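You operate a simulated robot arm through the tools that you are given. There is no shell and no other tool.

You are at the controls of a simulated robot arm. One attempt, no reset.

Task
Wipe the rack's deck dry, then switch on the main, the earth-fault switch and breakers 1, 2 and 6.
Fine: main, then earth-fault switch, then breakers; the other breakers stay off; put the pad back. What is to be rubbed or washed off counts as gone when no trace of it is left.

The check looks at the end state, three seconds after you hand in, the way a careful person would. Anything else that was tipped, shoved, dropped, spilled or broken makes it a failure.

Robot
A 6-joint arm with a two-finger gripper, fixed in place. Base frame: the origin is at the foot of the arm, x ahead of it, y to its left, z up. Lengths are in mm, angles in degrees, forces in N, time in s.
Its first joint turns from -166.0 to 166.0 degrees. Payload 2.45 kg.
The tool frame sits at the grasp point between the pads (the TCP): z along the fingers, y along the line on which they close. The tips reach 20 mm beyond it. Largest opening 140 mm; the body of the gripper starts 168 mm behind the TCP.
Orientation is that of the tool frame in the base frame, as a unit quaternion [x, y, z, w]. With the fingers straight down and closing along the base's y, the tool's x points along the base's -x, its y along +y and its z along -z.

Tools
- The arm moves only by the tool move_arm. Its argument "moves" is a list of rows, each a list of 6 numbers: the shift along the base's x, y, z in mm, then the turn, a rotation vector about the base's x, y, z in degrees. In form: [[dx, dy, dz, wx, wy, wz], ...]. A call has 1 to 20 rows; each row is the pose to reach, as a shift and turn from the pose commanded when the call began. "gripper" is the gripper command, from -1 (fully open) to 1 (shut), values between in proportion, set as the call begins (left out, the last holds). Each row takes 0.2 s and may step no farther than 50 mm and 8.6 degrees from the row before; otherwise, or with a gripper value out of range, the whole call is refused. A pose out of reach is approached as far as the arm can. The call stops where the force on the tool passes 60 N (or 10 N more than at its start, if that is more) or the arm is blocked; 0.2 s more then pass. The fingers move at their own pace (about 45 mm/s each) and stop on an object; they squeeze with about 27 N. The grip force told is the motor's: it shows also when the fingers shut on nothing. Time passes only in rows, and 0.2 s behind the last, so rows that repeat a pose let the fingers close. It gives the time, the measured TCP pose, the force on the tool (base axes), the opening and the grip force at its end, in the units of the frame above (readings bear some noise), with the torque about the TCP (base axes, N m) and any sound that the robot's microphone picked up, and new pictures: "show" is both (left out), scene, wrist or none.
- Cameras (640 x 400 px; columns grow to the right, rows downward): "scene" is fixed at [221.2, 650.4, 1557.2]; the picture's right is [-0.52, -0.85, 0.00], its down [-0.31, 0.19, -0.93] and it looks along [0.80, -0.49, -0.36] (base axes); focal length 256 px, centre (320, 200). "wrist" rides on the gripper at [78, 11, -209] in the tool frame; the picture's right is [-0.14, 0.99, 0.00], its down [-0.92, -0.13, -0.37] and it looks along [-0.36, -0.05, 0.93] (tool axes); focal length 280 px, centre (320, 200). There is no depth. A picture from a camera that has moved, and an enlarged one, comes with that camera's place and axes in the base frame and with its lens.
- zoom(camera, box): a new picture of the part [left, top, right, bottom] of that camera's present view, enlarged. No time passes.
- finish_job(): hands the job in; it is judged then, once.

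Nothing tells you positions but the pictures and the camera data. Unless the task says otherwise, let go and move clear before handing in.

The tools are called as a command line: name --pt "numbers of a row" for each row, then --argument value for the rest, lists and objects as JSON in quotes. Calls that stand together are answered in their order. move_arm: Moves the arm, as the interface text tells. Its arguments: {"type":"object","properties":{"moves":{"type":"array"},"gripper":{"type":"number"},"show":{"type":"string","enum":["both","scene","wrist","none"]}},"required":["moves"]} The other tools are called the same way: zoom (camera, box) takes an enlarged picture of a part of a camera's view; finish_job () hands the job in.

At the start:

```text
time: 0.0
tcp_pos: [515.3, 234.9, 1481.9]
tcp_rot: [-0.001, 1.0, 0.0, 0.0]
wrist_force: [-1.0, 0.1, 0.2]
wrist_torque: [0.01, -0.04, 0.01]
width: 139.9
grasp_force: 0.1
```

scene: 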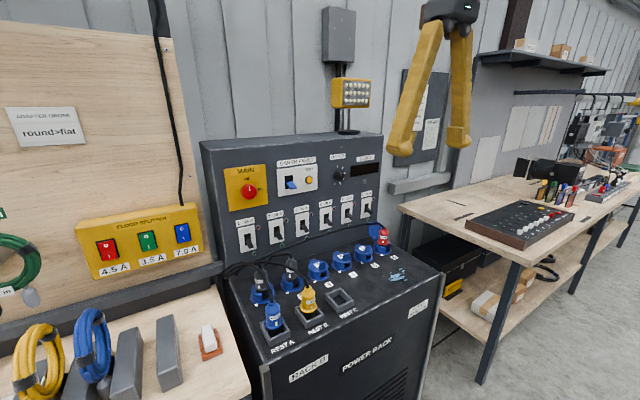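
wrist: 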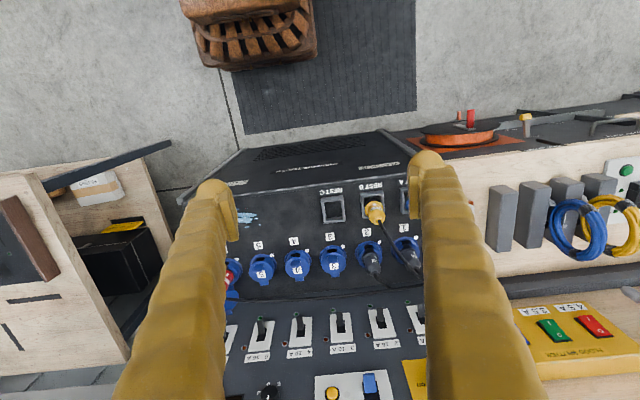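

I see a power rack with a front panel (main rotary, earth-fault switch, six breakers), a deck with sockets and a small wet patch near the right side, and a side bench with what may be a cleaning pad. I'll zoom in to identify everything first.

zoom --camera "scene" --box '[200, 130, 400, 255]'

zoom --camera "scene" --box '[220, 220, 460, 370]'

zoom --camera "scene" --box '[0, 200, 256, 400]'

zoom --camera "wrist" --box '[200, 160, 456, 320]'

zoom --camera "scene" --box '[380, 120, 640, 300]'

```text
3.20 times, centred on (300, 192) of scene
camera zoom: at [221.2, 650.4, 1557.2], right [-0.52, -0.85, 0.0], down [-0.31, 0.19, -0.93], along [0.8, -0.49, -0.36], focal length 820 px, centre (384, 224)
```

zoom: 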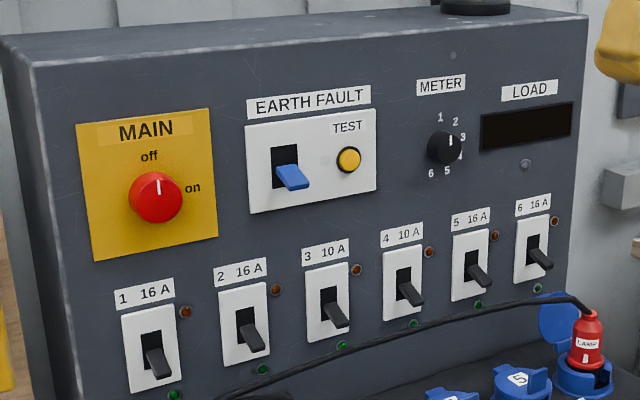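

```text
2.67 times, centred on (340, 295) of scene
camera zoom: at [221.2, 650.4, 1557.2], right [-0.52, -0.85, 0.0], down [-0.31, 0.19, -0.93], along [0.8, -0.49, -0.36], focal length 683 px, centre (267, -53)
```

zoom: 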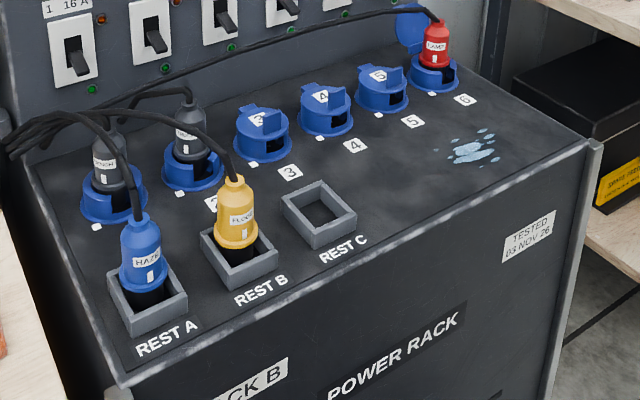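

```text
2.00 times, centred on (128, 300) of scene
camera zoom: at [221.2, 650.4, 1557.2], right [-0.52, -0.85, 0.0], down [-0.31, 0.19, -0.93], along [0.8, -0.49, -0.36], focal length 512 px, centre (704, 0)
```

zoom: 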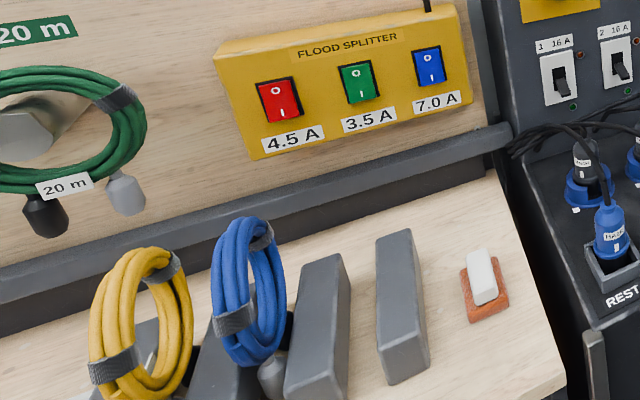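

```text
2.50 times, centred on (328, 240) of wrist
camera zoom: at [437.4, 244.9, 1690.5], right [0.14, 0.99, 0.0], down [0.92, -0.13, 0.37], along [0.36, -0.05, -0.93], focal length 701 px, centre (300, 100)
```

zoom: 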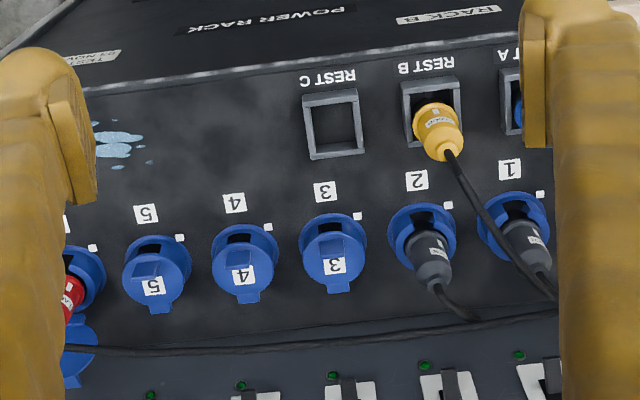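

```text
2.22 times, centred on (510, 210) of scene
camera zoom: at [221.2, 650.4, 1557.2], right [-0.52, -0.85, 0.0], down [-0.31, 0.19, -0.93], along [0.8, -0.49, -0.36], focal length 569 px, centre (-102, 178)
```

zoom: 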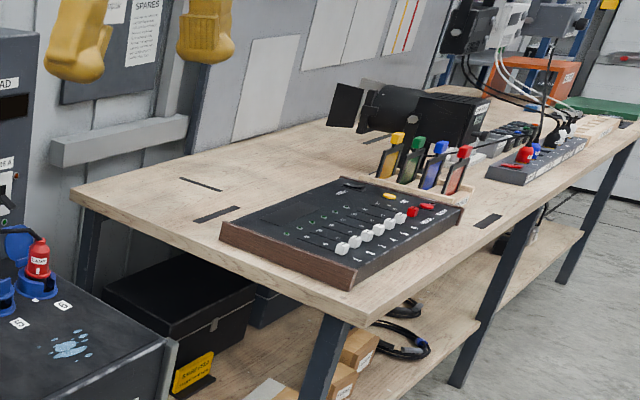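

The deck sits at about z≈900–930 with the wet patch near (760,-20); the pad with a white handle is on the bench to the left around y≈640. I'll move the wrist camera over to the left bench to find the pad precisely.

move_arm --pt "10 45 0 0 0 0" --pt "20 90 0 0 0 0" --pt "30 135 0 0 0 0" --pt "40 180 0 0 0 0" --pt "50 225 0 0 0 0" --pt "60 270 0 0 0 0" --pt "70 315 0 0 0 0" --pt "75 350 0 0 0 0" --show "both"

```text
time: 1.8
tcp_pos: [589.8, 584.4, 1481.1]
tcp_rot: [0.0, 1.0, 0.0, 0.0]
wrist_force: [0.1, 0.0, 0.4]
wrist_torque: [0.09, -0.05, 0.0]
width: 139.8
grasp_force: 0.1
camera wrist: at [511.1, 594.9, 1691.2], right [0.14, 0.99, 0.0], down [0.92, -0.13, 0.37], along [0.37, -0.05, -0.93], focal length 280 px, centre (320, 200)
```

scene: 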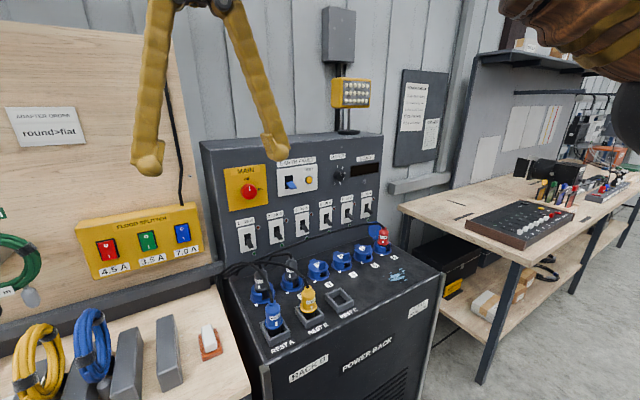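
wrist: 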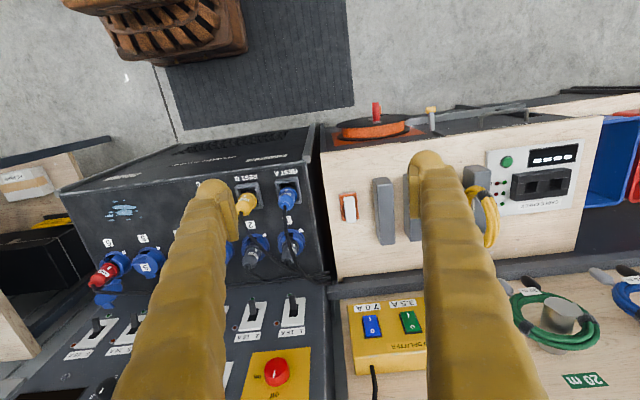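

zoom --camera "wrist" --box '[310, 150, 430, 225]'

zoom --camera "scene" --box '[160, 300, 256, 360]'

zoom --camera "wrist" --box '[60, 170, 340, 345]'

```text
5.33 times, centred on (370, 188) of wrist
camera zoom: at [511.1, 594.9, 1691.2], right [0.14, 0.99, 0.0], down [0.92, -0.13, 0.37], along [0.37, -0.05, -0.93], focal length 1495 px, centre (53, 267)
```

zoom: 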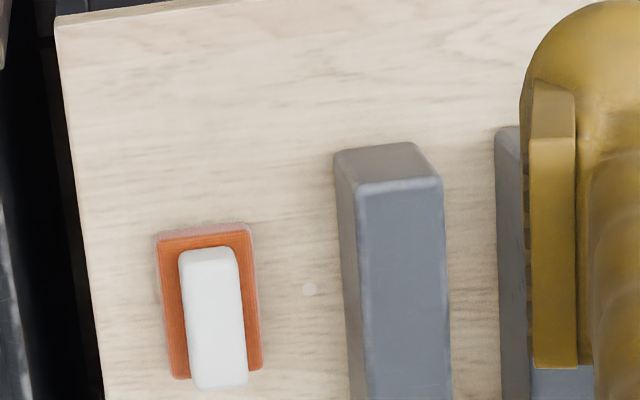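

```text
6.67 times, centred on (208, 330) of scene
camera zoom: at [221.2, 650.4, 1557.2], right [-0.52, -0.85, 0.0], down [-0.31, 0.19, -0.93], along [0.8, -0.49, -0.36], focal length 1708 px, centre (1067, -667)
```

zoom: 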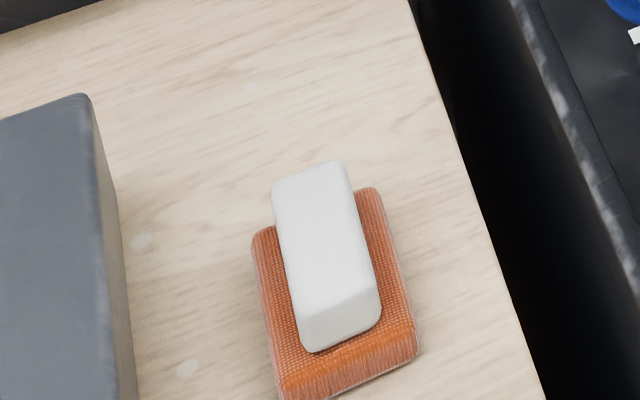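

```text
2.29 times, centred on (200, 258) of wrist
camera zoom: at [511.1, 594.9, 1691.2], right [0.14, 0.99, 0.0], down [0.92, -0.13, 0.37], along [0.37, -0.05, -0.93], focal length 641 px, centre (594, 69)
```

zoom: 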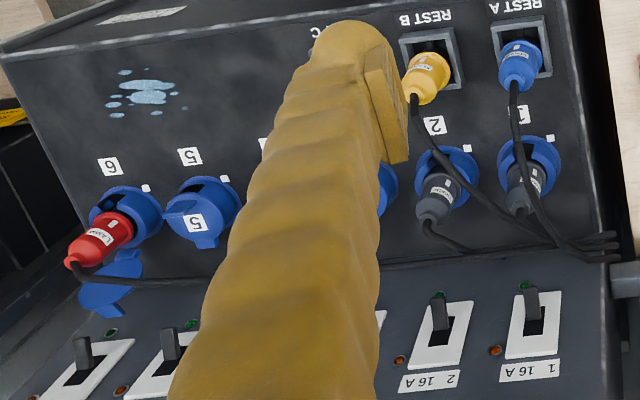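

The pad lies at about x 824–914, y 612–665 with its white handle centred near (869, 638), top about z 917; that is beyond vertical-tool reach, so I will tilt the fingers outward about 30° and approach from above.

move_arm --pt "20 5 -40 0 -5 0" --pt "50 15 -80 0 -10 0" --pt "80 20 -120 0 -15 0" --pt "110 30 -160 0 -20 0" --pt "140 40 -200 0 -25 0" --pt "170 45 -240 0 -30 0" --pt "200 53 -280 0 -30 0" --pt "220 53 -320 0 -30 0" --pt "235 53 -360 0 -30 0" --pt "235 53 -360 0 -30 0" --gripper 0.1

```text
refused: row 2 steps farther than a row can; nothing moved
```

The first row set stepped slightly too far; I'll use smaller steps along the same path to the pre-grasp above the pad.

move_arm --pt "20 5 -36 0 -5 0" --pt "45 12 -74 0 -10 0" --pt "70 19 -112 0 -15 0" --pt "95 26 -150 0 -20 0" --pt "120 33 -188 0 -25 0" --pt "145 40 -226 0 -30 0" --pt "170 47 -264 0 -30 0" --pt "195 53 -302 0 -30 0" --pt "220 53 -340 0 -30 0" --pt "235 53 -360 0 -30 0" --pt "235 53 -360 0 -30 0" --gripper 0.1

```text
time: 4.2
tcp_pos: [825.4, 636.5, 1119.3]
tcp_rot: [0.0, 0.966, -0.001, 0.259]
wrist_force: [-0.5, 0.2, 0.4]
wrist_torque: [-0.02, 0.01, -0.01]
width: 62.9
grasp_force: 0.1
camera wrist: at [654.5, 647.5, 1261.2], right [0.12, 0.99, 0.07], down [0.61, -0.13, 0.78], along [0.78, -0.05, -0.62], focal length 280 px, centre (320, 200)
```

scene: 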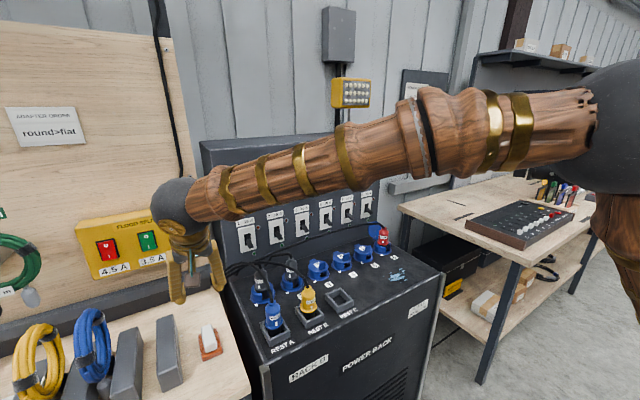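
wrist: 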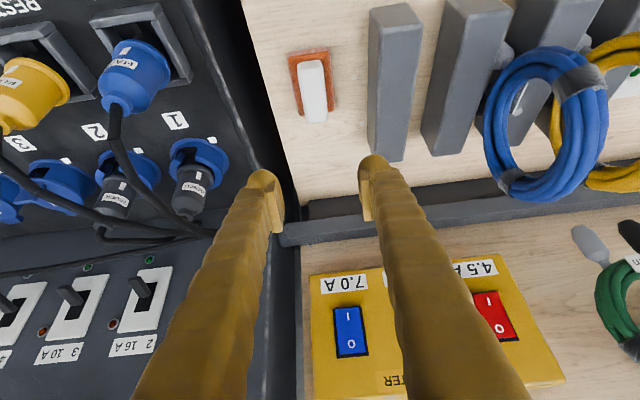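

The pad is now in clear view between the fingers' line; I'll zoom in to refine its position.

zoom --camera "wrist" --box '[265, 30, 385, 105]'

zoom --camera "scene" --box '[140, 220, 268, 380]'

```text
5.33 times, centred on (325, 68) of wrist
camera zoom: at [654.5, 647.5, 1261.2], right [0.12, 0.99, 0.07], down [0.61, -0.13, 0.78], along [0.78, -0.05, -0.62], focal length 1495 px, centre (293, 907)
```

zoom: 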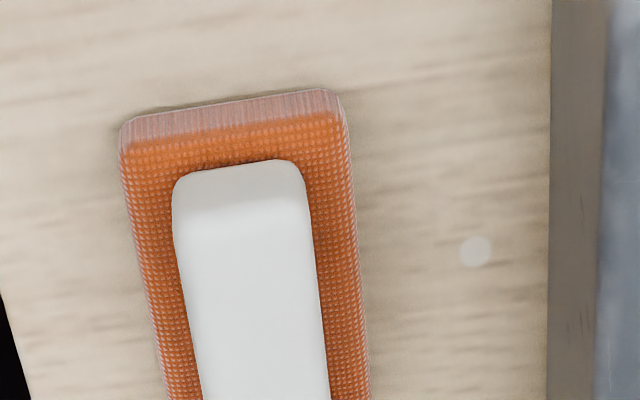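

```text
2.50 times, centred on (204, 300) of scene
camera zoom: at [221.2, 650.4, 1557.2], right [-0.52, -0.85, 0.0], down [-0.31, 0.19, -0.93], along [0.8, -0.49, -0.36], focal length 640 px, centre (610, -50)
```

zoom: 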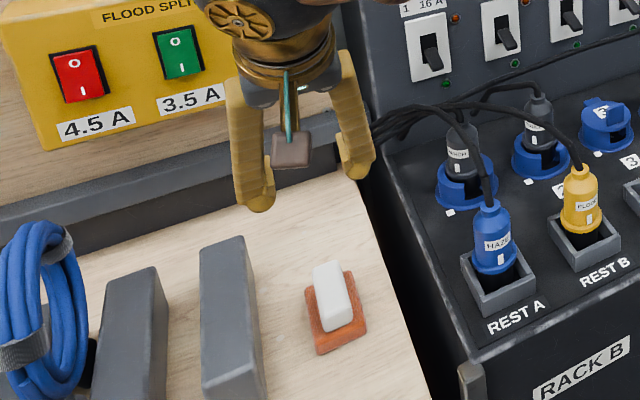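

The handle is ~30 mm wide along y, top about z≈910, pad top about z≈880. I'll descend to just above grasp height.

move_arm --pt "8 1 -40 0 0 0" --pt "18 1 -80 0 0 0" --pt "28 1 -120 0 0 0" --pt "38 1 -155 0 0 0" --pt "43 1 -180 0 0 0" --pt "43 1 -190 0 0 0" --pt "43 1 -190 0 0 0"

```text
time: 5.8
tcp_pos: [869.1, 638.7, 930.6]
tcp_rot: [0.0, 0.966, 0.0, 0.259]
wrist_force: [-0.3, -0.1, 0.5]
wrist_torque: [0.04, 0.03, 0.01]
width: 62.9
grasp_force: 0.1
camera wrist: at [697.1, 649.5, 1072.4], right [0.12, 0.99, 0.07], down [0.61, -0.13, 0.78], along [0.78, -0.05, -0.62], focal length 280 px, centre (320, 200)
```

scene: 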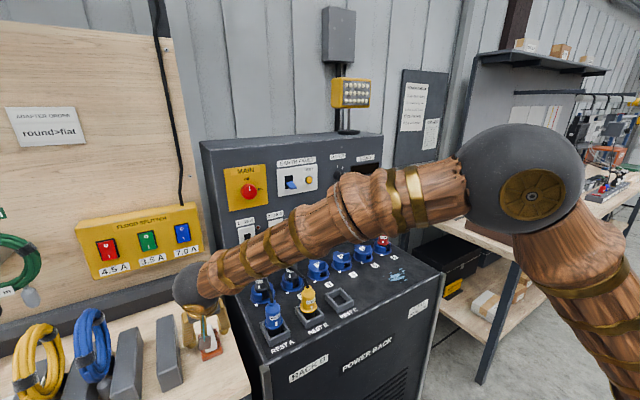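
wrist: 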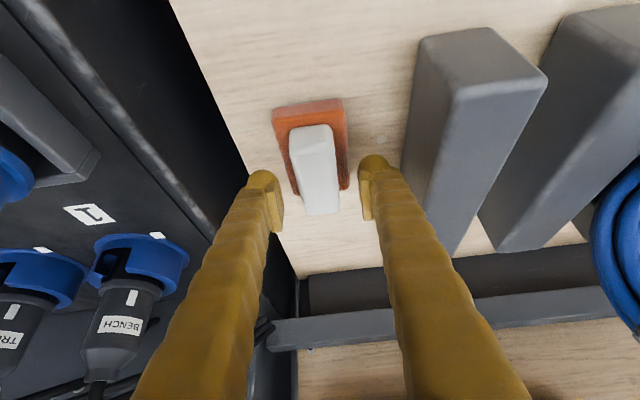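

zoom --camera "wrist" --box '[240, 90, 400, 240]'

zoom --camera "scene" --box '[160, 290, 256, 370]'

```text
2.67 times, centred on (320, 165) of wrist
camera zoom: at [697.1, 649.5, 1072.4], right [0.12, 0.99, 0.07], down [0.61, -0.13, 0.78], along [0.78, -0.05, -0.62], focal length 748 px, centre (320, 293)
```

zoom: 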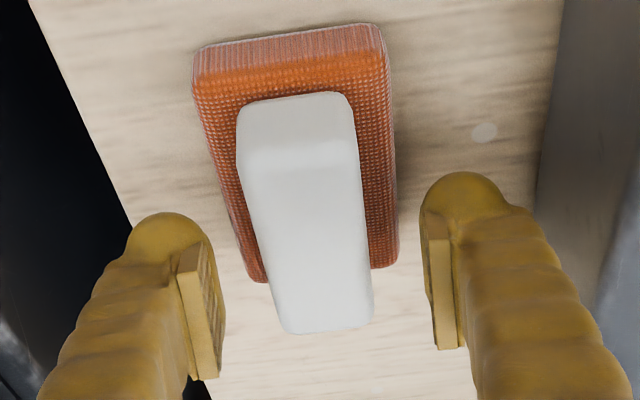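

```text
5.00 times, centred on (208, 330) of scene
camera zoom: at [221.2, 650.4, 1557.2], right [-0.52, -0.85, 0.0], down [-0.31, 0.19, -0.93], along [0.8, -0.49, -0.36], focal length 1281 px, centre (880, -450)
```

zoom: 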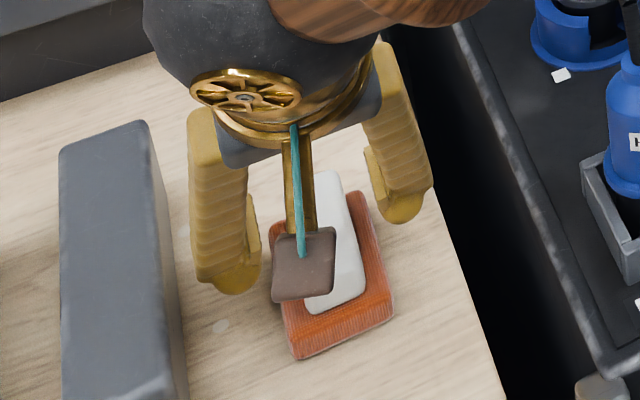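

The fingers straddle the handle well. I'll lower to about z 912 and close gently on the handle.

move_arm --pt "3 -1 -8 0 0 0" --pt "4 -1 -14 0 0 0" --pt "4 -1 -18 0 0 0" --pt "4 -1 -18 0 0 0"

```text
time: 6.8
tcp_pos: [872.4, 637.5, 913.8]
tcp_rot: [0.0, 0.966, 0.0, 0.259]
wrist_force: [-0.2, -0.2, -1.2]
wrist_torque: [0.0, 0.0, 0.01]
width: 62.9
grasp_force: 0.0
camera wrist: at [700.5, 648.0, 1055.7], right [0.12, 0.99, 0.07], down [0.61, -0.13, 0.78], along [0.78, -0.05, -0.62], focal length 280 px, centre (320, 200)
```

scene: 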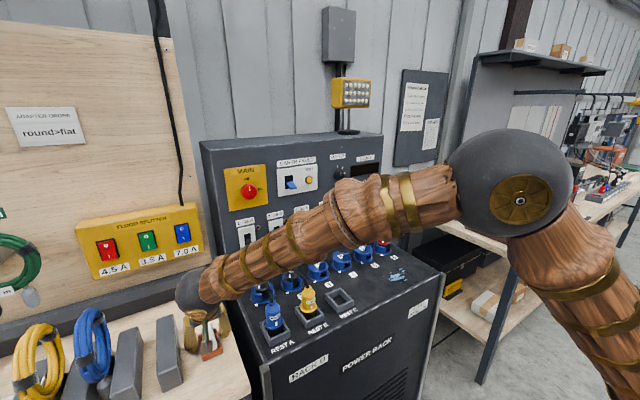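
wrist: 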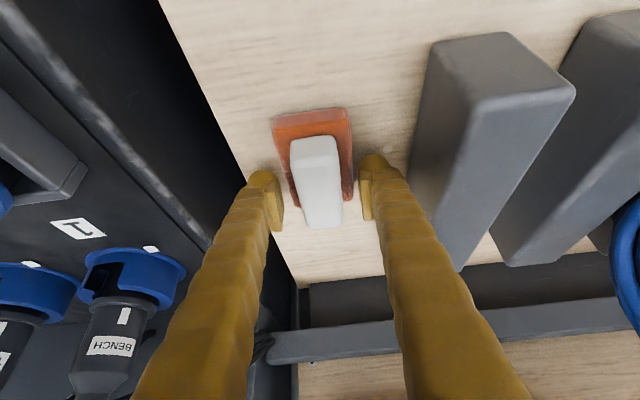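

move_arm --pt "4 -1 -19 0 0 0" --pt "4 -1 -19 0 0 0" --pt "4 -1 -19 0 0 0" --pt "4 -1 -19 0 0 0" --pt "4 -1 -19 0 0 0" --gripper 1

```text
time: 7.2
tcp_pos: [876.4, 635.8, 903.7]
tcp_rot: [0.0, 0.965, 0.002, 0.261]
wrist_force: [-0.9, -2.0, 15.2]
wrist_torque: [-0.33, 0.11, 0.01]
width: 54.8
grasp_force: 23.5
stopped in row 2: the force on the tool passed its limit at 85 N (the readings are from after the stop); the commanded pose is now the measured one
camera wrist: at [703.2, 647.6, 1044.7], right [0.12, 0.99, 0.07], down [0.61, -0.13, 0.78], along [0.78, -0.05, -0.62], focal length 280 px, centre (320, 200)
```

scene: 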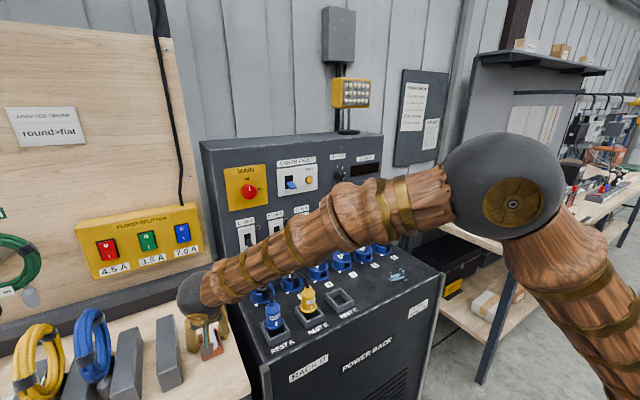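
wrist: 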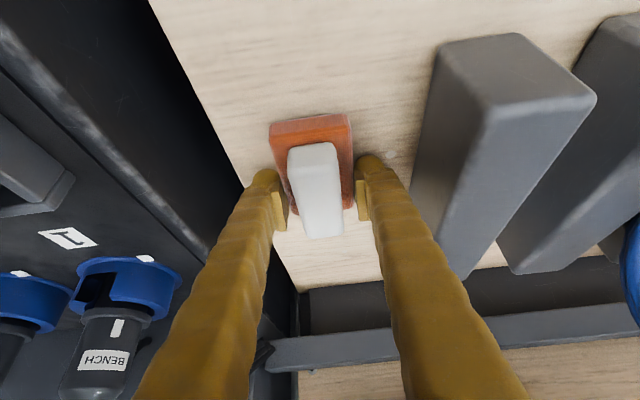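

I mistakenly re-issued an absolute-style offset, so the tool went down too far and squeezed on the pad base. I'll open again and rise to the right grasp height.

move_arm --pt "0 0 1 0 0 0" --pt "0 0 2 0 0 0" --pt "-1 1 6 0 0 0" --pt "-2 2 12 0 0 0" --pt "-2 2 12 0 0 0" --gripper 0.1

zoom --camera "wrist" --box '[240, 90, 400, 240]'

zoom --camera "scene" --box '[160, 290, 256, 370]'

```text
time: 8.4
tcp_pos: [874.0, 639.3, 914.0]
tcp_rot: [0.001, 0.965, 0.0, 0.261]
wrist_force: [-0.8, -0.6, 0.0]
wrist_torque: [-0.04, 0.01, 0.03]
width: 62.8
grasp_force: 0.0
camera wrist: at [701.0, 649.9, 1054.9], right [0.12, 0.99, 0.07], down [0.61, -0.13, 0.78], along [0.78, -0.05, -0.62], focal length 280 px, centre (320, 200)
```

scene: 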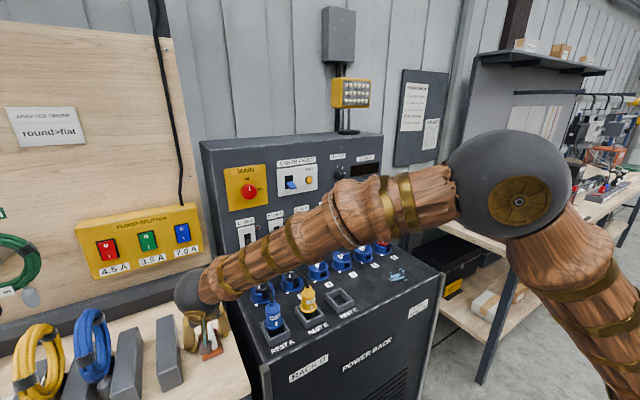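
wrist: 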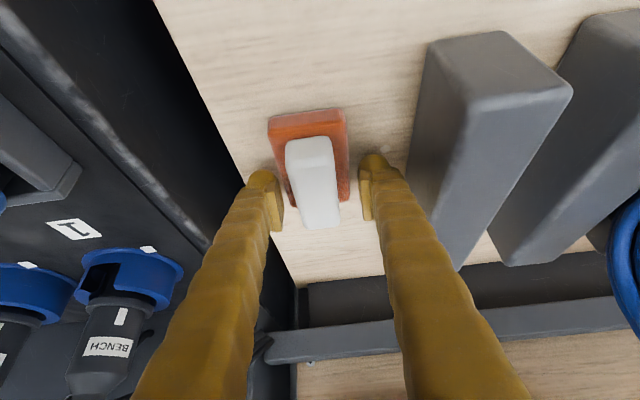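

```text
2.67 times, centred on (320, 165) of wrist
camera zoom: at [701.0, 649.9, 1054.9], right [0.12, 0.99, 0.07], down [0.61, -0.13, 0.78], along [0.78, -0.05, -0.62], focal length 748 px, centre (320, 293)
```

zoom: 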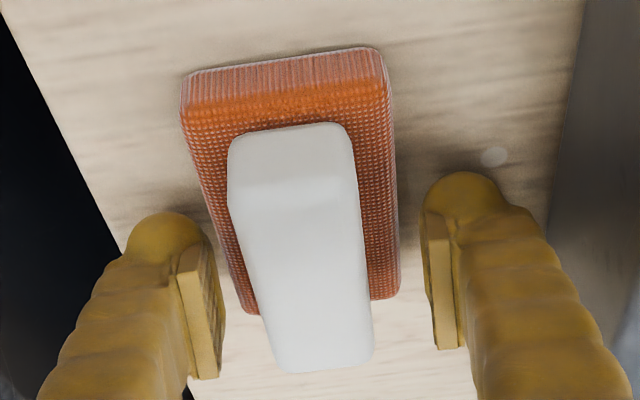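

```text
5.00 times, centred on (208, 330) of scene
camera zoom: at [221.2, 650.4, 1557.2], right [-0.52, -0.85, 0.0], down [-0.31, 0.19, -0.93], along [0.8, -0.49, -0.36], focal length 1281 px, centre (880, -450)
```

zoom: 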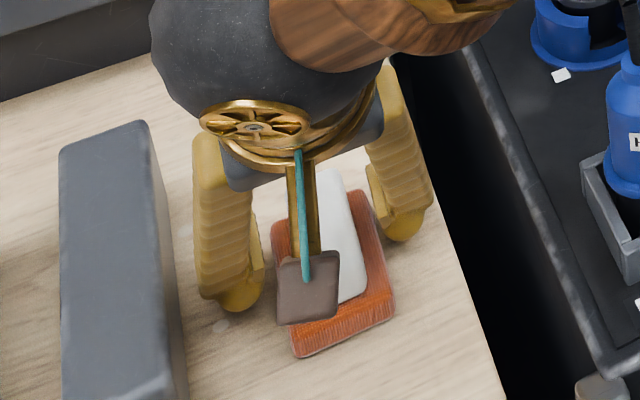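

The pad hasn't shifted. I'll shift 3 mm in −y, raise 2 mm and then close on the white handle only.

move_arm --pt "0 -3 2 0 0 0" --pt "0 -3 2 0 0 0" --pt "0 -3 2 0 0 0" --show "none"

move_arm --pt "0 0 0 0 0 0" --pt "0 0 0 0 0 0" --pt "0 0 0 0 0 0" --pt "0 0 0 0 0 0" --pt "0 0 0 0 0 0" --gripper 1

```text
time: 9.2
tcp_pos: [874.0, 636.2, 915.6]
tcp_rot: [0.001, 0.965, 0.0, 0.261]
wrist_force: [-0.8, 0.2, 0.2]
wrist_torque: [0.01, -0.01, -0.02]
width: 63.0
grasp_force: 0.0
```

```text
time: 10.4
tcp_pos: [873.3, 635.6, 916.9]
tcp_rot: [0.0, 0.966, 0.001, 0.26]
wrist_force: [0.0, 0.5, 1.2]
wrist_torque: [-0.01, 0.01, 0.01]
width: 54.4
grasp_force: 27.1
camera wrist: at [700.7, 647.1, 1057.2], right [0.12, 0.99, 0.07], down [0.61, -0.13, 0.78], along [0.78, -0.05, -0.62], focal length 280 px, centre (320, 200)
```

scene: 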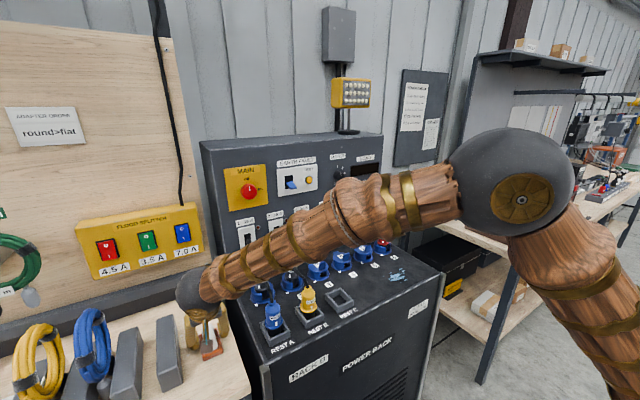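
wrist: 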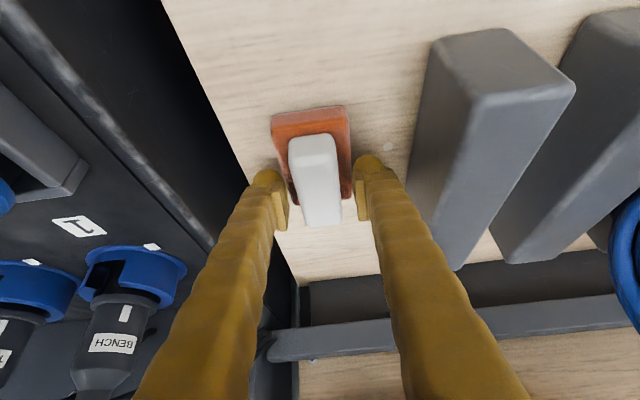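

The fingers again stopped at 54 mm on the pad base, so the pad's top is higher than I thought. I'll open, rise about 9 mm and close on the handle.

move_arm --pt "0 0 0 0 0 0" --pt "0 0 0 0 0 0" --pt "0 0 5 0 0 0" --pt "0 0 9 0 0 0" --pt "0 0 9 0 0 0" --gripper 0.1 --show "none"

move_arm --pt "0 0 0 0 0 0" --pt "0 0 0 0 0 0" --pt "0 0 0 0 0 0" --pt "0 0 0 0 0 0" --pt "0 0 0 0 0 0" --gripper 1

```text
time: 11.6
tcp_pos: [872.0, 637.1, 925.6]
tcp_rot: [0.001, 0.965, 0.001, 0.261]
wrist_force: [-0.1, 0.0, -0.6]
wrist_torque: [-0.01, -0.02, 0.0]
width: 63.1
grasp_force: 0.0
```

```text
time: 12.8
tcp_pos: [872.7, 636.5, 926.3]
tcp_rot: [0.0, 0.965, 0.002, 0.26]
wrist_force: [1.6, 5.3, 20.3]
wrist_torque: [0.1, -0.1, -0.03]
width: 30.6
grasp_force: 27.0
camera wrist: at [700.3, 647.4, 1067.0], right [0.12, 0.99, 0.07], down [0.61, -0.13, 0.78], along [0.78, -0.05, -0.62], focal length 280 px, centre (320, 200)
```

scene: 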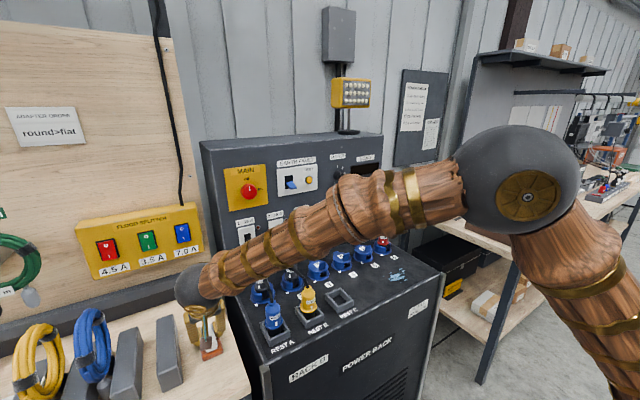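
wrist: 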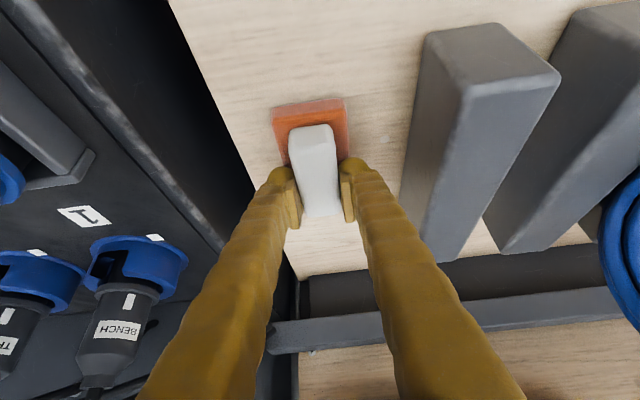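

The handle is now held (30.6 mm wide, 27 N grip) with the fingertips resting on the pad top. I'll lift straight up and check the hold.

move_arm --pt "0 0 5 0 0 0" --pt "0 0 15 0 0 0" --pt "0 0 35 0 0 0" --pt "0 0 65 0 0 0" --pt "0 0 100 0 0 0" --pt "0 0 140 0 0 0" --pt "0 0 180 0 0 0" --pt "0 0 180 0 0 0"

```text
time: 14.6
tcp_pos: [873.2, 635.5, 1105.8]
tcp_rot: [-0.001, 0.965, 0.001, 0.261]
wrist_force: [0.7, -0.8, -0.1]
wrist_torque: [-0.02, 0.03, 0.05]
width: 30.4
grasp_force: 26.6
camera wrist: at [699.9, 645.3, 1246.9], right [0.12, 0.99, 0.07], down [0.61, -0.13, 0.78], along [0.78, -0.05, -0.62], focal length 280 px, centre (320, 200)
```

scene: 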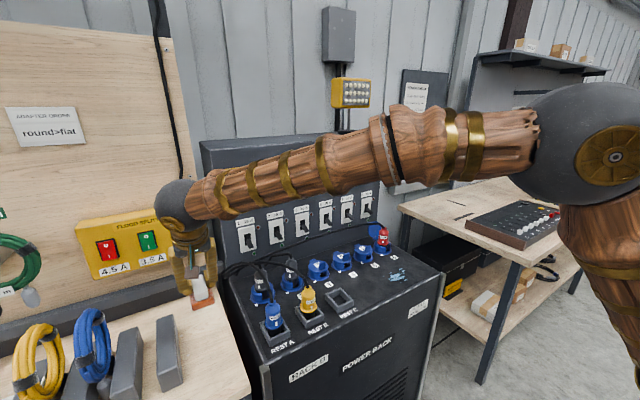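
wrist: 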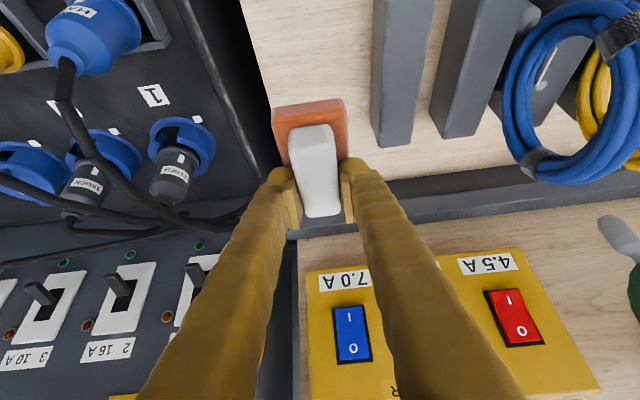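

The pad is firmly held. I'll retreat up and back, then swing over to the right side of the deck to look at the wet patch from close by.

move_arm --pt "-35 0 20 0 0 0" --pt "-70 0 40 0 0 0" --pt "-105 -10 60 0 0 0" --pt "-135 -40 80 0 0 0" --pt "-160 -75 94 0 0 0" --pt "-180 -115 94 0 0 0" --pt "-190 -162 94 0 0 0" --pt "-190 -210 94 0 0 0" --pt "-190 -258 94 0 0 0" --pt "-190 -306 94 0 0 0" --pt "-190 -354 94 0 0 0" --pt "-190 -402 94 0 0 0" --pt "-190 -450 94 0 0 0" --pt "-190 -498 94 0 0 0" --pt "-190 -546 94 0 0 0" --pt "-190 -576 94 0 0 0" --pt "-190 -576 94 0 0 0"

```text
time: 18.2
tcp_pos: [683.8, 60.0, 1197.1]
tcp_rot: [0.0, 0.965, 0.0, 0.261]
wrist_force: [-0.2, 0.2, -0.5]
wrist_torque: [-0.01, 0.01, 0.01]
width: 31.0
grasp_force: 27.1
camera wrist: at [511.5, 71.1, 1338.6], right [0.12, 0.99, 0.07], down [0.61, -0.13, 0.78], along [0.78, -0.05, -0.62], focal length 280 px, centre (320, 200)
```

scene: 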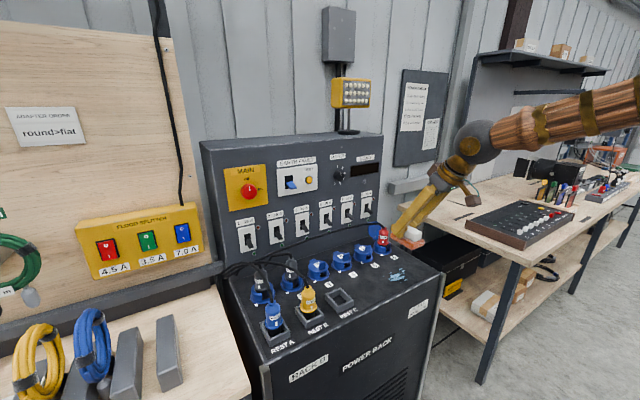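
wrist: 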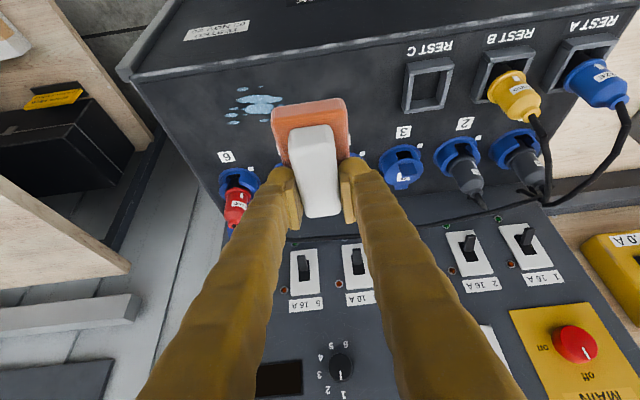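

zoom --camera "wrist" --box '[200, 60, 360, 160]'

zoom --camera "scene" --box '[350, 230, 450, 300]'

zoom --camera "wrist" --box '[360, 20, 640, 195]'

```text
4.00 times, centred on (280, 110) of wrist
camera zoom: at [511.5, 71.1, 1338.6], right [0.12, 0.99, 0.07], down [0.61, -0.13, 0.78], along [0.78, -0.05, -0.62], focal length 1122 px, centre (480, 560)
```

zoom: 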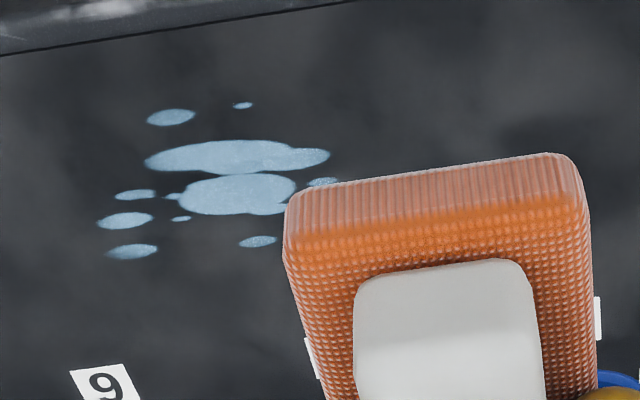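

```text
5.71 times, centred on (400, 265) of scene
camera zoom: at [221.2, 650.4, 1557.2], right [-0.52, -0.85, 0.0], down [-0.31, 0.19, -0.93], along [0.8, -0.49, -0.36], focal length 1464 px, centre (-137, -171)
```

zoom: 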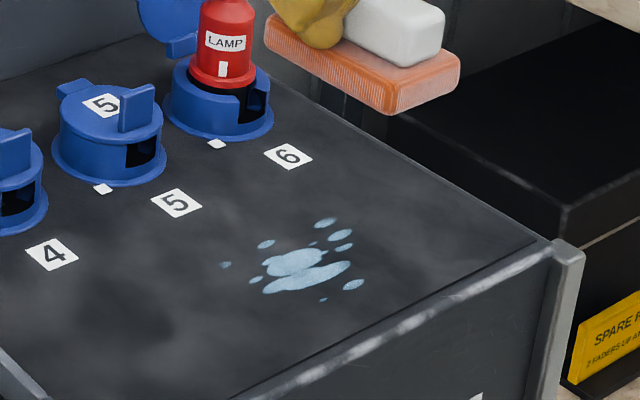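

```text
2.29 times, centred on (500, 108) of wrist
camera zoom: at [511.5, 71.1, 1338.6], right [0.12, 0.99, 0.07], down [0.61, -0.13, 0.78], along [0.78, -0.05, -0.62], focal length 641 px, centre (-91, 411)
```

zoom: 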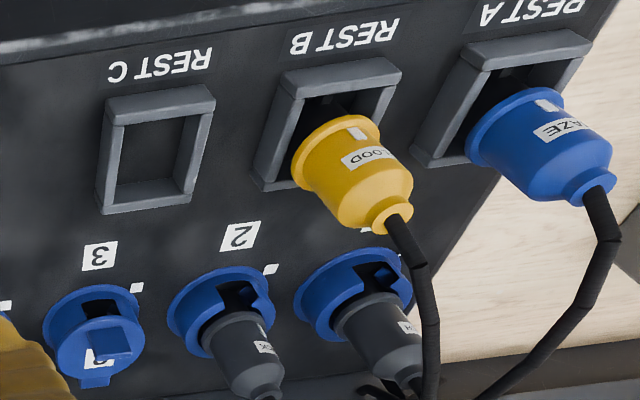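

The wet patch spans roughly x 730–800, y −100 to +15 on the deck (z≈920). I'll bring the pad down above clear deck next to it at (778, 60).

move_arm --pt "19 0 -40 0 0 0" --pt "38 0 -80 0 0 0" --pt "57 0 -120 0 0 0" --pt "76 0 -160 0 0 0" --pt "94 0 -195 0 0 0" --pt "94 0 -205 0 0 0" --pt "94 0 -205 0 0 0"

zoom --camera "scene" --box '[320, 220, 448, 300]'

```text
time: 19.8
tcp_pos: [775.4, 60.8, 993.5]
tcp_rot: [0.0, 0.965, 0.001, 0.261]
wrist_force: [0.1, 0.1, -0.8]
wrist_torque: [0.01, -0.03, 0.01]
width: 30.5
grasp_force: 27.2
camera wrist: at [603.8, 71.6, 1135.3], right [0.12, 0.99, 0.07], down [0.61, -0.13, 0.78], along [0.78, -0.05, -0.62], focal length 280 px, centre (320, 200)
```

scene: 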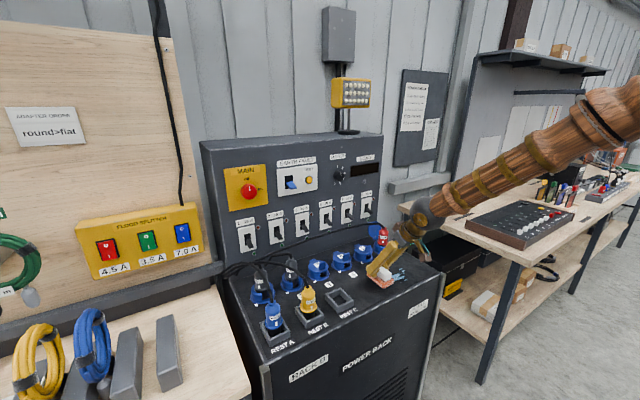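
wrist: 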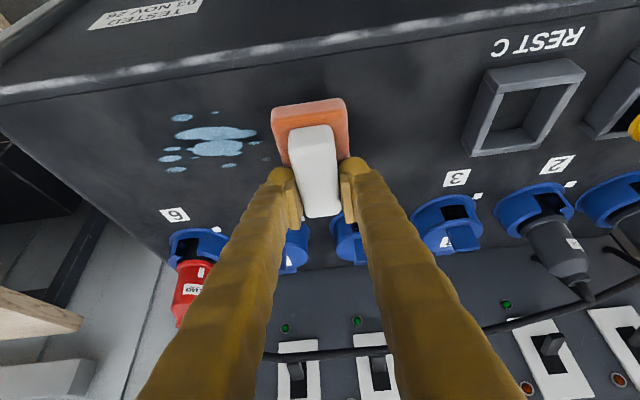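

```text
5.00 times, centred on (384, 260) of scene
camera zoom: at [221.2, 650.4, 1557.2], right [-0.52, -0.85, 0.0], down [-0.31, 0.19, -0.93], along [0.8, -0.49, -0.36], focal length 1281 px, centre (0, -100)
```

zoom: 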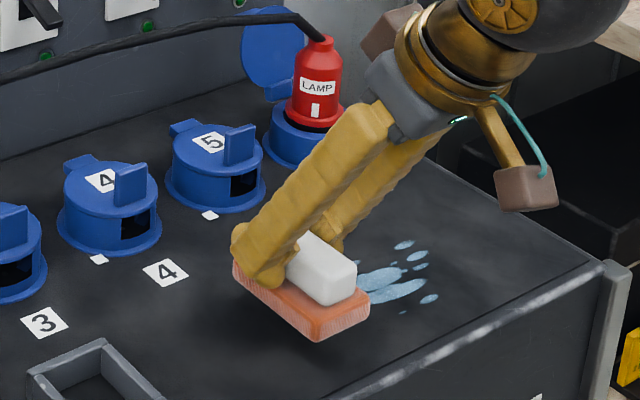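

The pad hovers above the deck with its shadow visible. I'll lower slowly to find contact.

move_arm --pt "0 0 -8 0 0 0" --pt "0 0 -14 0 0 0" --pt "0 0 -18 0 0 0" --pt "0 0 -21 0 0 0" --pt "0 0 -21 0 0 0" --show "none"

zoom --camera "scene" --box '[350, 240, 430, 290]'

```text
time: 21.0
tcp_pos: [777.1, 60.1, 973.2]
tcp_rot: [0.0, 0.965, 0.0, 0.261]
wrist_force: [0.8, -0.1, -0.5]
wrist_torque: [0.01, 0.0, 0.01]
width: 30.9
grasp_force: 27.3
```

```text
8.00 times, centred on (390, 265) of scene
camera zoom: at [221.2, 650.4, 1557.2], right [-0.52, -0.85, 0.0], down [-0.31, 0.19, -0.93], along [0.8, -0.49, -0.36], focal length 2049 px, centre (-240, -320)
```

zoom: 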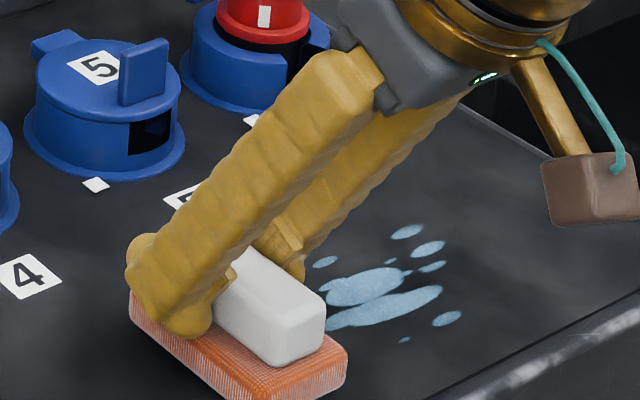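

move_arm --pt "0 0 -2 0 0 0" --pt "0 0 -4 0 0 0" --pt "0 0 -4 0 0 0" --show "none"

move_arm --pt "0 0 -2 0 0 0" --pt "0 0 -3 0 0 0" --pt "0 0 -3 0 0 0" --show "none"

```text
time: 21.8
tcp_pos: [777.8, 60.2, 969.2]
tcp_rot: [0.0, 0.965, 0.001, 0.261]
wrist_force: [0.1, -0.3, -0.8]
wrist_torque: [0.04, -0.02, -0.05]
width: 30.8
grasp_force: 27.0
```

```text
time: 22.6
tcp_pos: [778.0, 59.6, 966.8]
tcp_rot: [0.0, 0.965, 0.001, 0.261]
wrist_force: [0.2, -0.2, -0.2]
wrist_torque: [-0.03, -0.03, 0.01]
width: 30.5
grasp_force: 27.1
```

move_arm --pt "0 0 -1.5 0 0 0" --pt "0 0 -3 0 0 0" --pt "0 0 -3 0 0 0" --show "none"

move_arm --pt "0 0 -1.5 0 0 0" --pt "0 0 -3 0 0 0" --pt "0 0 -3 0 0 0" --show "none"

zoom --camera "scene" --box '[350, 240, 430, 290]'

```text
time: 23.4
tcp_pos: [779.0, 60.4, 965.1]
tcp_rot: [0.0, 0.965, 0.0, 0.262]
wrist_force: [-4.8, -0.2, 40.7]
wrist_torque: [-0.1, -0.01, 0.03]
width: 30.7
grasp_force: 26.5
```

```text
time: 23.9
tcp_pos: [778.5, 59.4, 965.9]
tcp_rot: [0.0, 0.965, 0.001, 0.264]
wrist_force: [-1.3, -0.7, 9.8]
wrist_torque: [-0.1, 0.09, 0.06]
width: 30.9
grasp_force: 27.1
stopped in row 2: the force on the tool passed its limit at 66 N (the readings are from after the stop); the commanded pose is now the measured one
```

```text
8.00 times, centred on (390, 265) of scene
camera zoom: at [221.2, 650.4, 1557.2], right [-0.52, -0.85, 0.0], down [-0.31, 0.19, -0.93], along [0.8, -0.49, -0.36], focal length 2049 px, centre (-240, -320)
```

zoom: 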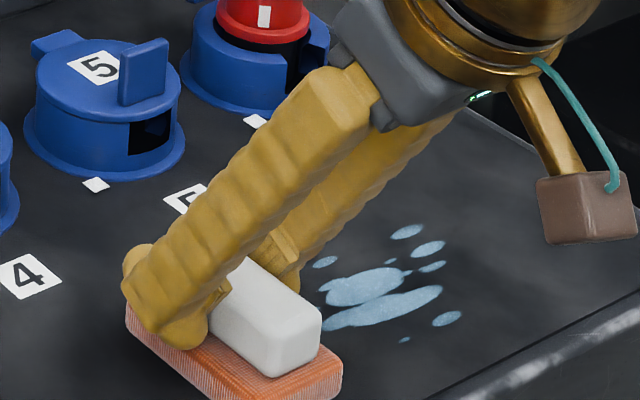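

Contact found at TCP z≈965.5 (about 10 N now). I'll sweep the pad across the patch in −y.

move_arm --pt "0 -12 -0.3 0 0 0" --pt "0 -24 -0.5 0 0 0" --pt "0 -36 -0.5 0 0 0" --pt "0 -48 -0.5 0 0 0" --pt "0 -60 -0.5 0 0 0" --pt "0 -72 -0.5 0 0 0" --pt "0 -84 -0.5 0 0 0" --pt "0 -96 -0.5 0 0 0" --pt "0 -108 -0.5 0 0 0" --pt "0 -120 -0.5 0 0 0" --pt "0 -132 -0.5 0 0 0" --pt "0 -144 -0.5 0 0 0" --pt "0 -156 -0.5 0 0 0" --pt "0 -168 -0.5 0 0 0" --pt "0 -180 -0.5 0 0 0" --pt "0 -190 -0.5 0 0 0"

zoom --camera "scene" --box '[350, 230, 450, 300]'

```text
time: 25.8
tcp_pos: [780.0, -42.3, 965.6]
tcp_rot: [0.001, 0.965, 0.001, 0.264]
wrist_force: [0.1, -1.4, 7.7]
wrist_torque: [-0.23, 0.22, 0.0]
width: 30.7
grasp_force: 26.8
stopped in row 9: the force on the tool passed its limit at 61 N (the readings are from after the stop); the commanded pose is now the measured one
camera wrist: at [606.1, -32.0, 1105.3], right [0.12, 0.99, 0.07], down [0.6, -0.13, 0.79], along [0.79, -0.05, -0.61], focal length 280 px, centre (320, 200)
```

scene: 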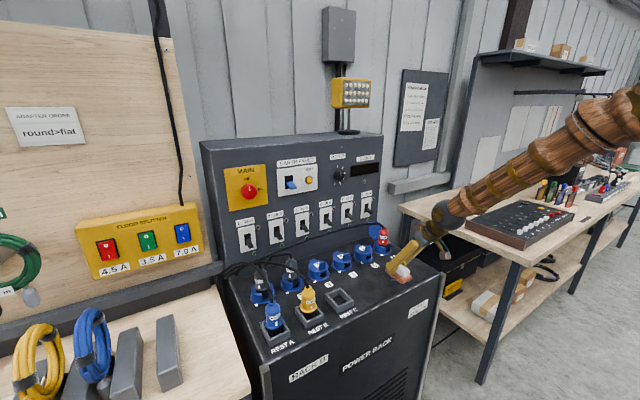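
wrist: 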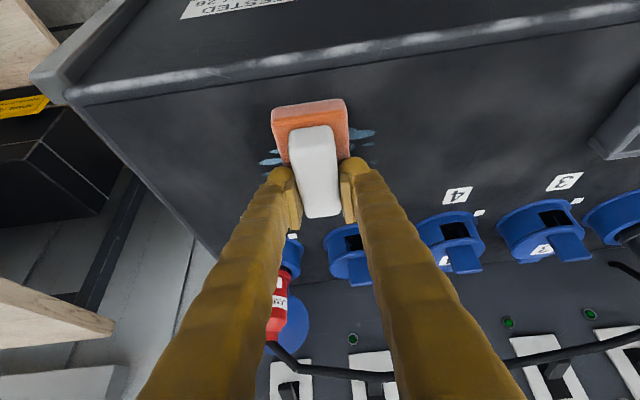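

```text
5.71 times, centred on (400, 265) of scene
camera zoom: at [221.2, 650.4, 1557.2], right [-0.52, -0.85, 0.0], down [-0.31, 0.19, -0.93], along [0.8, -0.49, -0.36], focal length 1464 px, centre (-137, -171)
```

zoom: 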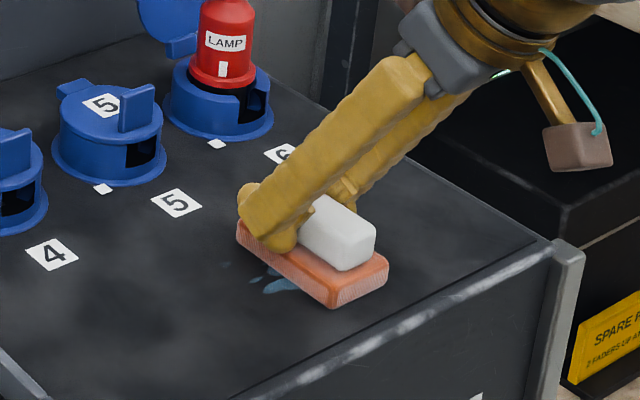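

The wiped film is fading, so several passes are needed. I'll continue in −y at a slightly lighter pressure.

move_arm --pt "0 -12 0 0 0 0" --pt "0 -24 0 0 0 0" --pt "0 -36 0 0 0 0" --pt "0 -48 0 0 0 0" --pt "0 -60 0 0 0 0" --pt "0 -72 0 0 0 0" --pt "0 -84 0 0 0 0" --show "none"

zoom --camera "scene" --box '[350, 230, 450, 300]'

```text
time: 27.4
tcp_pos: [777.9, -125.4, 965.8]
tcp_rot: [0.0, 0.965, 0.001, 0.264]
wrist_force: [1.1, 9.0, 28.4]
wrist_torque: [0.15, -0.11, 0.05]
width: 30.4
grasp_force: 26.5
```

```text
5.71 times, centred on (400, 265) of scene
camera zoom: at [221.2, 650.4, 1557.2], right [-0.52, -0.85, 0.0], down [-0.31, 0.19, -0.93], along [0.8, -0.49, -0.36], focal length 1464 px, centre (-137, -171)
```

zoom: 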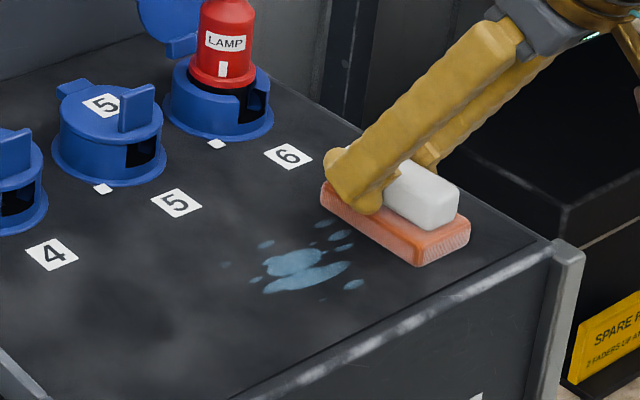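

Everything is fainter after one pass. I'll keep rubbing back and forth, shifting x slightly between passes.

move_arm --pt "-3 16 0 0 0 0" --pt "-6 34 0 0 0 0" --pt "-8 52 0 0 0 0" --pt "-8 70 0 0 0 0" --pt "-8 88 0 0 0 0" --pt "-8 106 0 0 0 0" --pt "-8 124 0 0 0 0" --pt "-8 142 0 0 0 0" --pt "-8 158 0 0 0 0" --pt "-8 172 0 0 0 0" --pt "6 172 0 0 0 0" --pt "8 156 0 0 0 0" --pt "8 138 0 0 0 0" --pt "8 120 0 0 0 0" --pt "8 102 0 0 0 0" --pt "8 84 0 0 0 0" --pt "8 66 0 0 0 0" --pt "8 48 0 0 0 0" --pt "8 30 0 0 0 0" --pt "8 10 0 0 0 0" --show "none"

zoom --camera "scene" --box '[350, 230, 450, 300]'

```text
time: 30.3
tcp_pos: [789.3, 5.7, 965.2]
tcp_rot: [-0.001, 0.964, 0.002, 0.265]
wrist_force: [1.7, -0.2, 7.6]
wrist_torque: [-0.17, 0.27, 0.03]
width: 30.6
grasp_force: 26.8
stopped in row 14: the force on the tool passed its limit at 61 N (the readings are from after the stop); the commanded pose is now the measured one
```

```text
5.71 times, centred on (400, 265) of scene
camera zoom: at [221.2, 650.4, 1557.2], right [-0.52, -0.85, 0.0], down [-0.31, 0.19, -0.93], along [0.8, -0.49, -0.36], focal length 1464 px, centre (-137, -171)
```

zoom: 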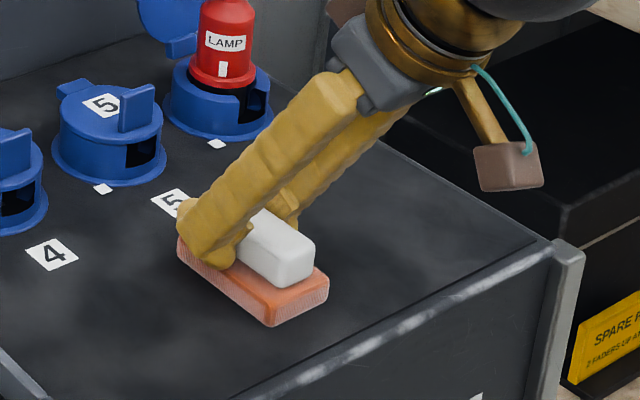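

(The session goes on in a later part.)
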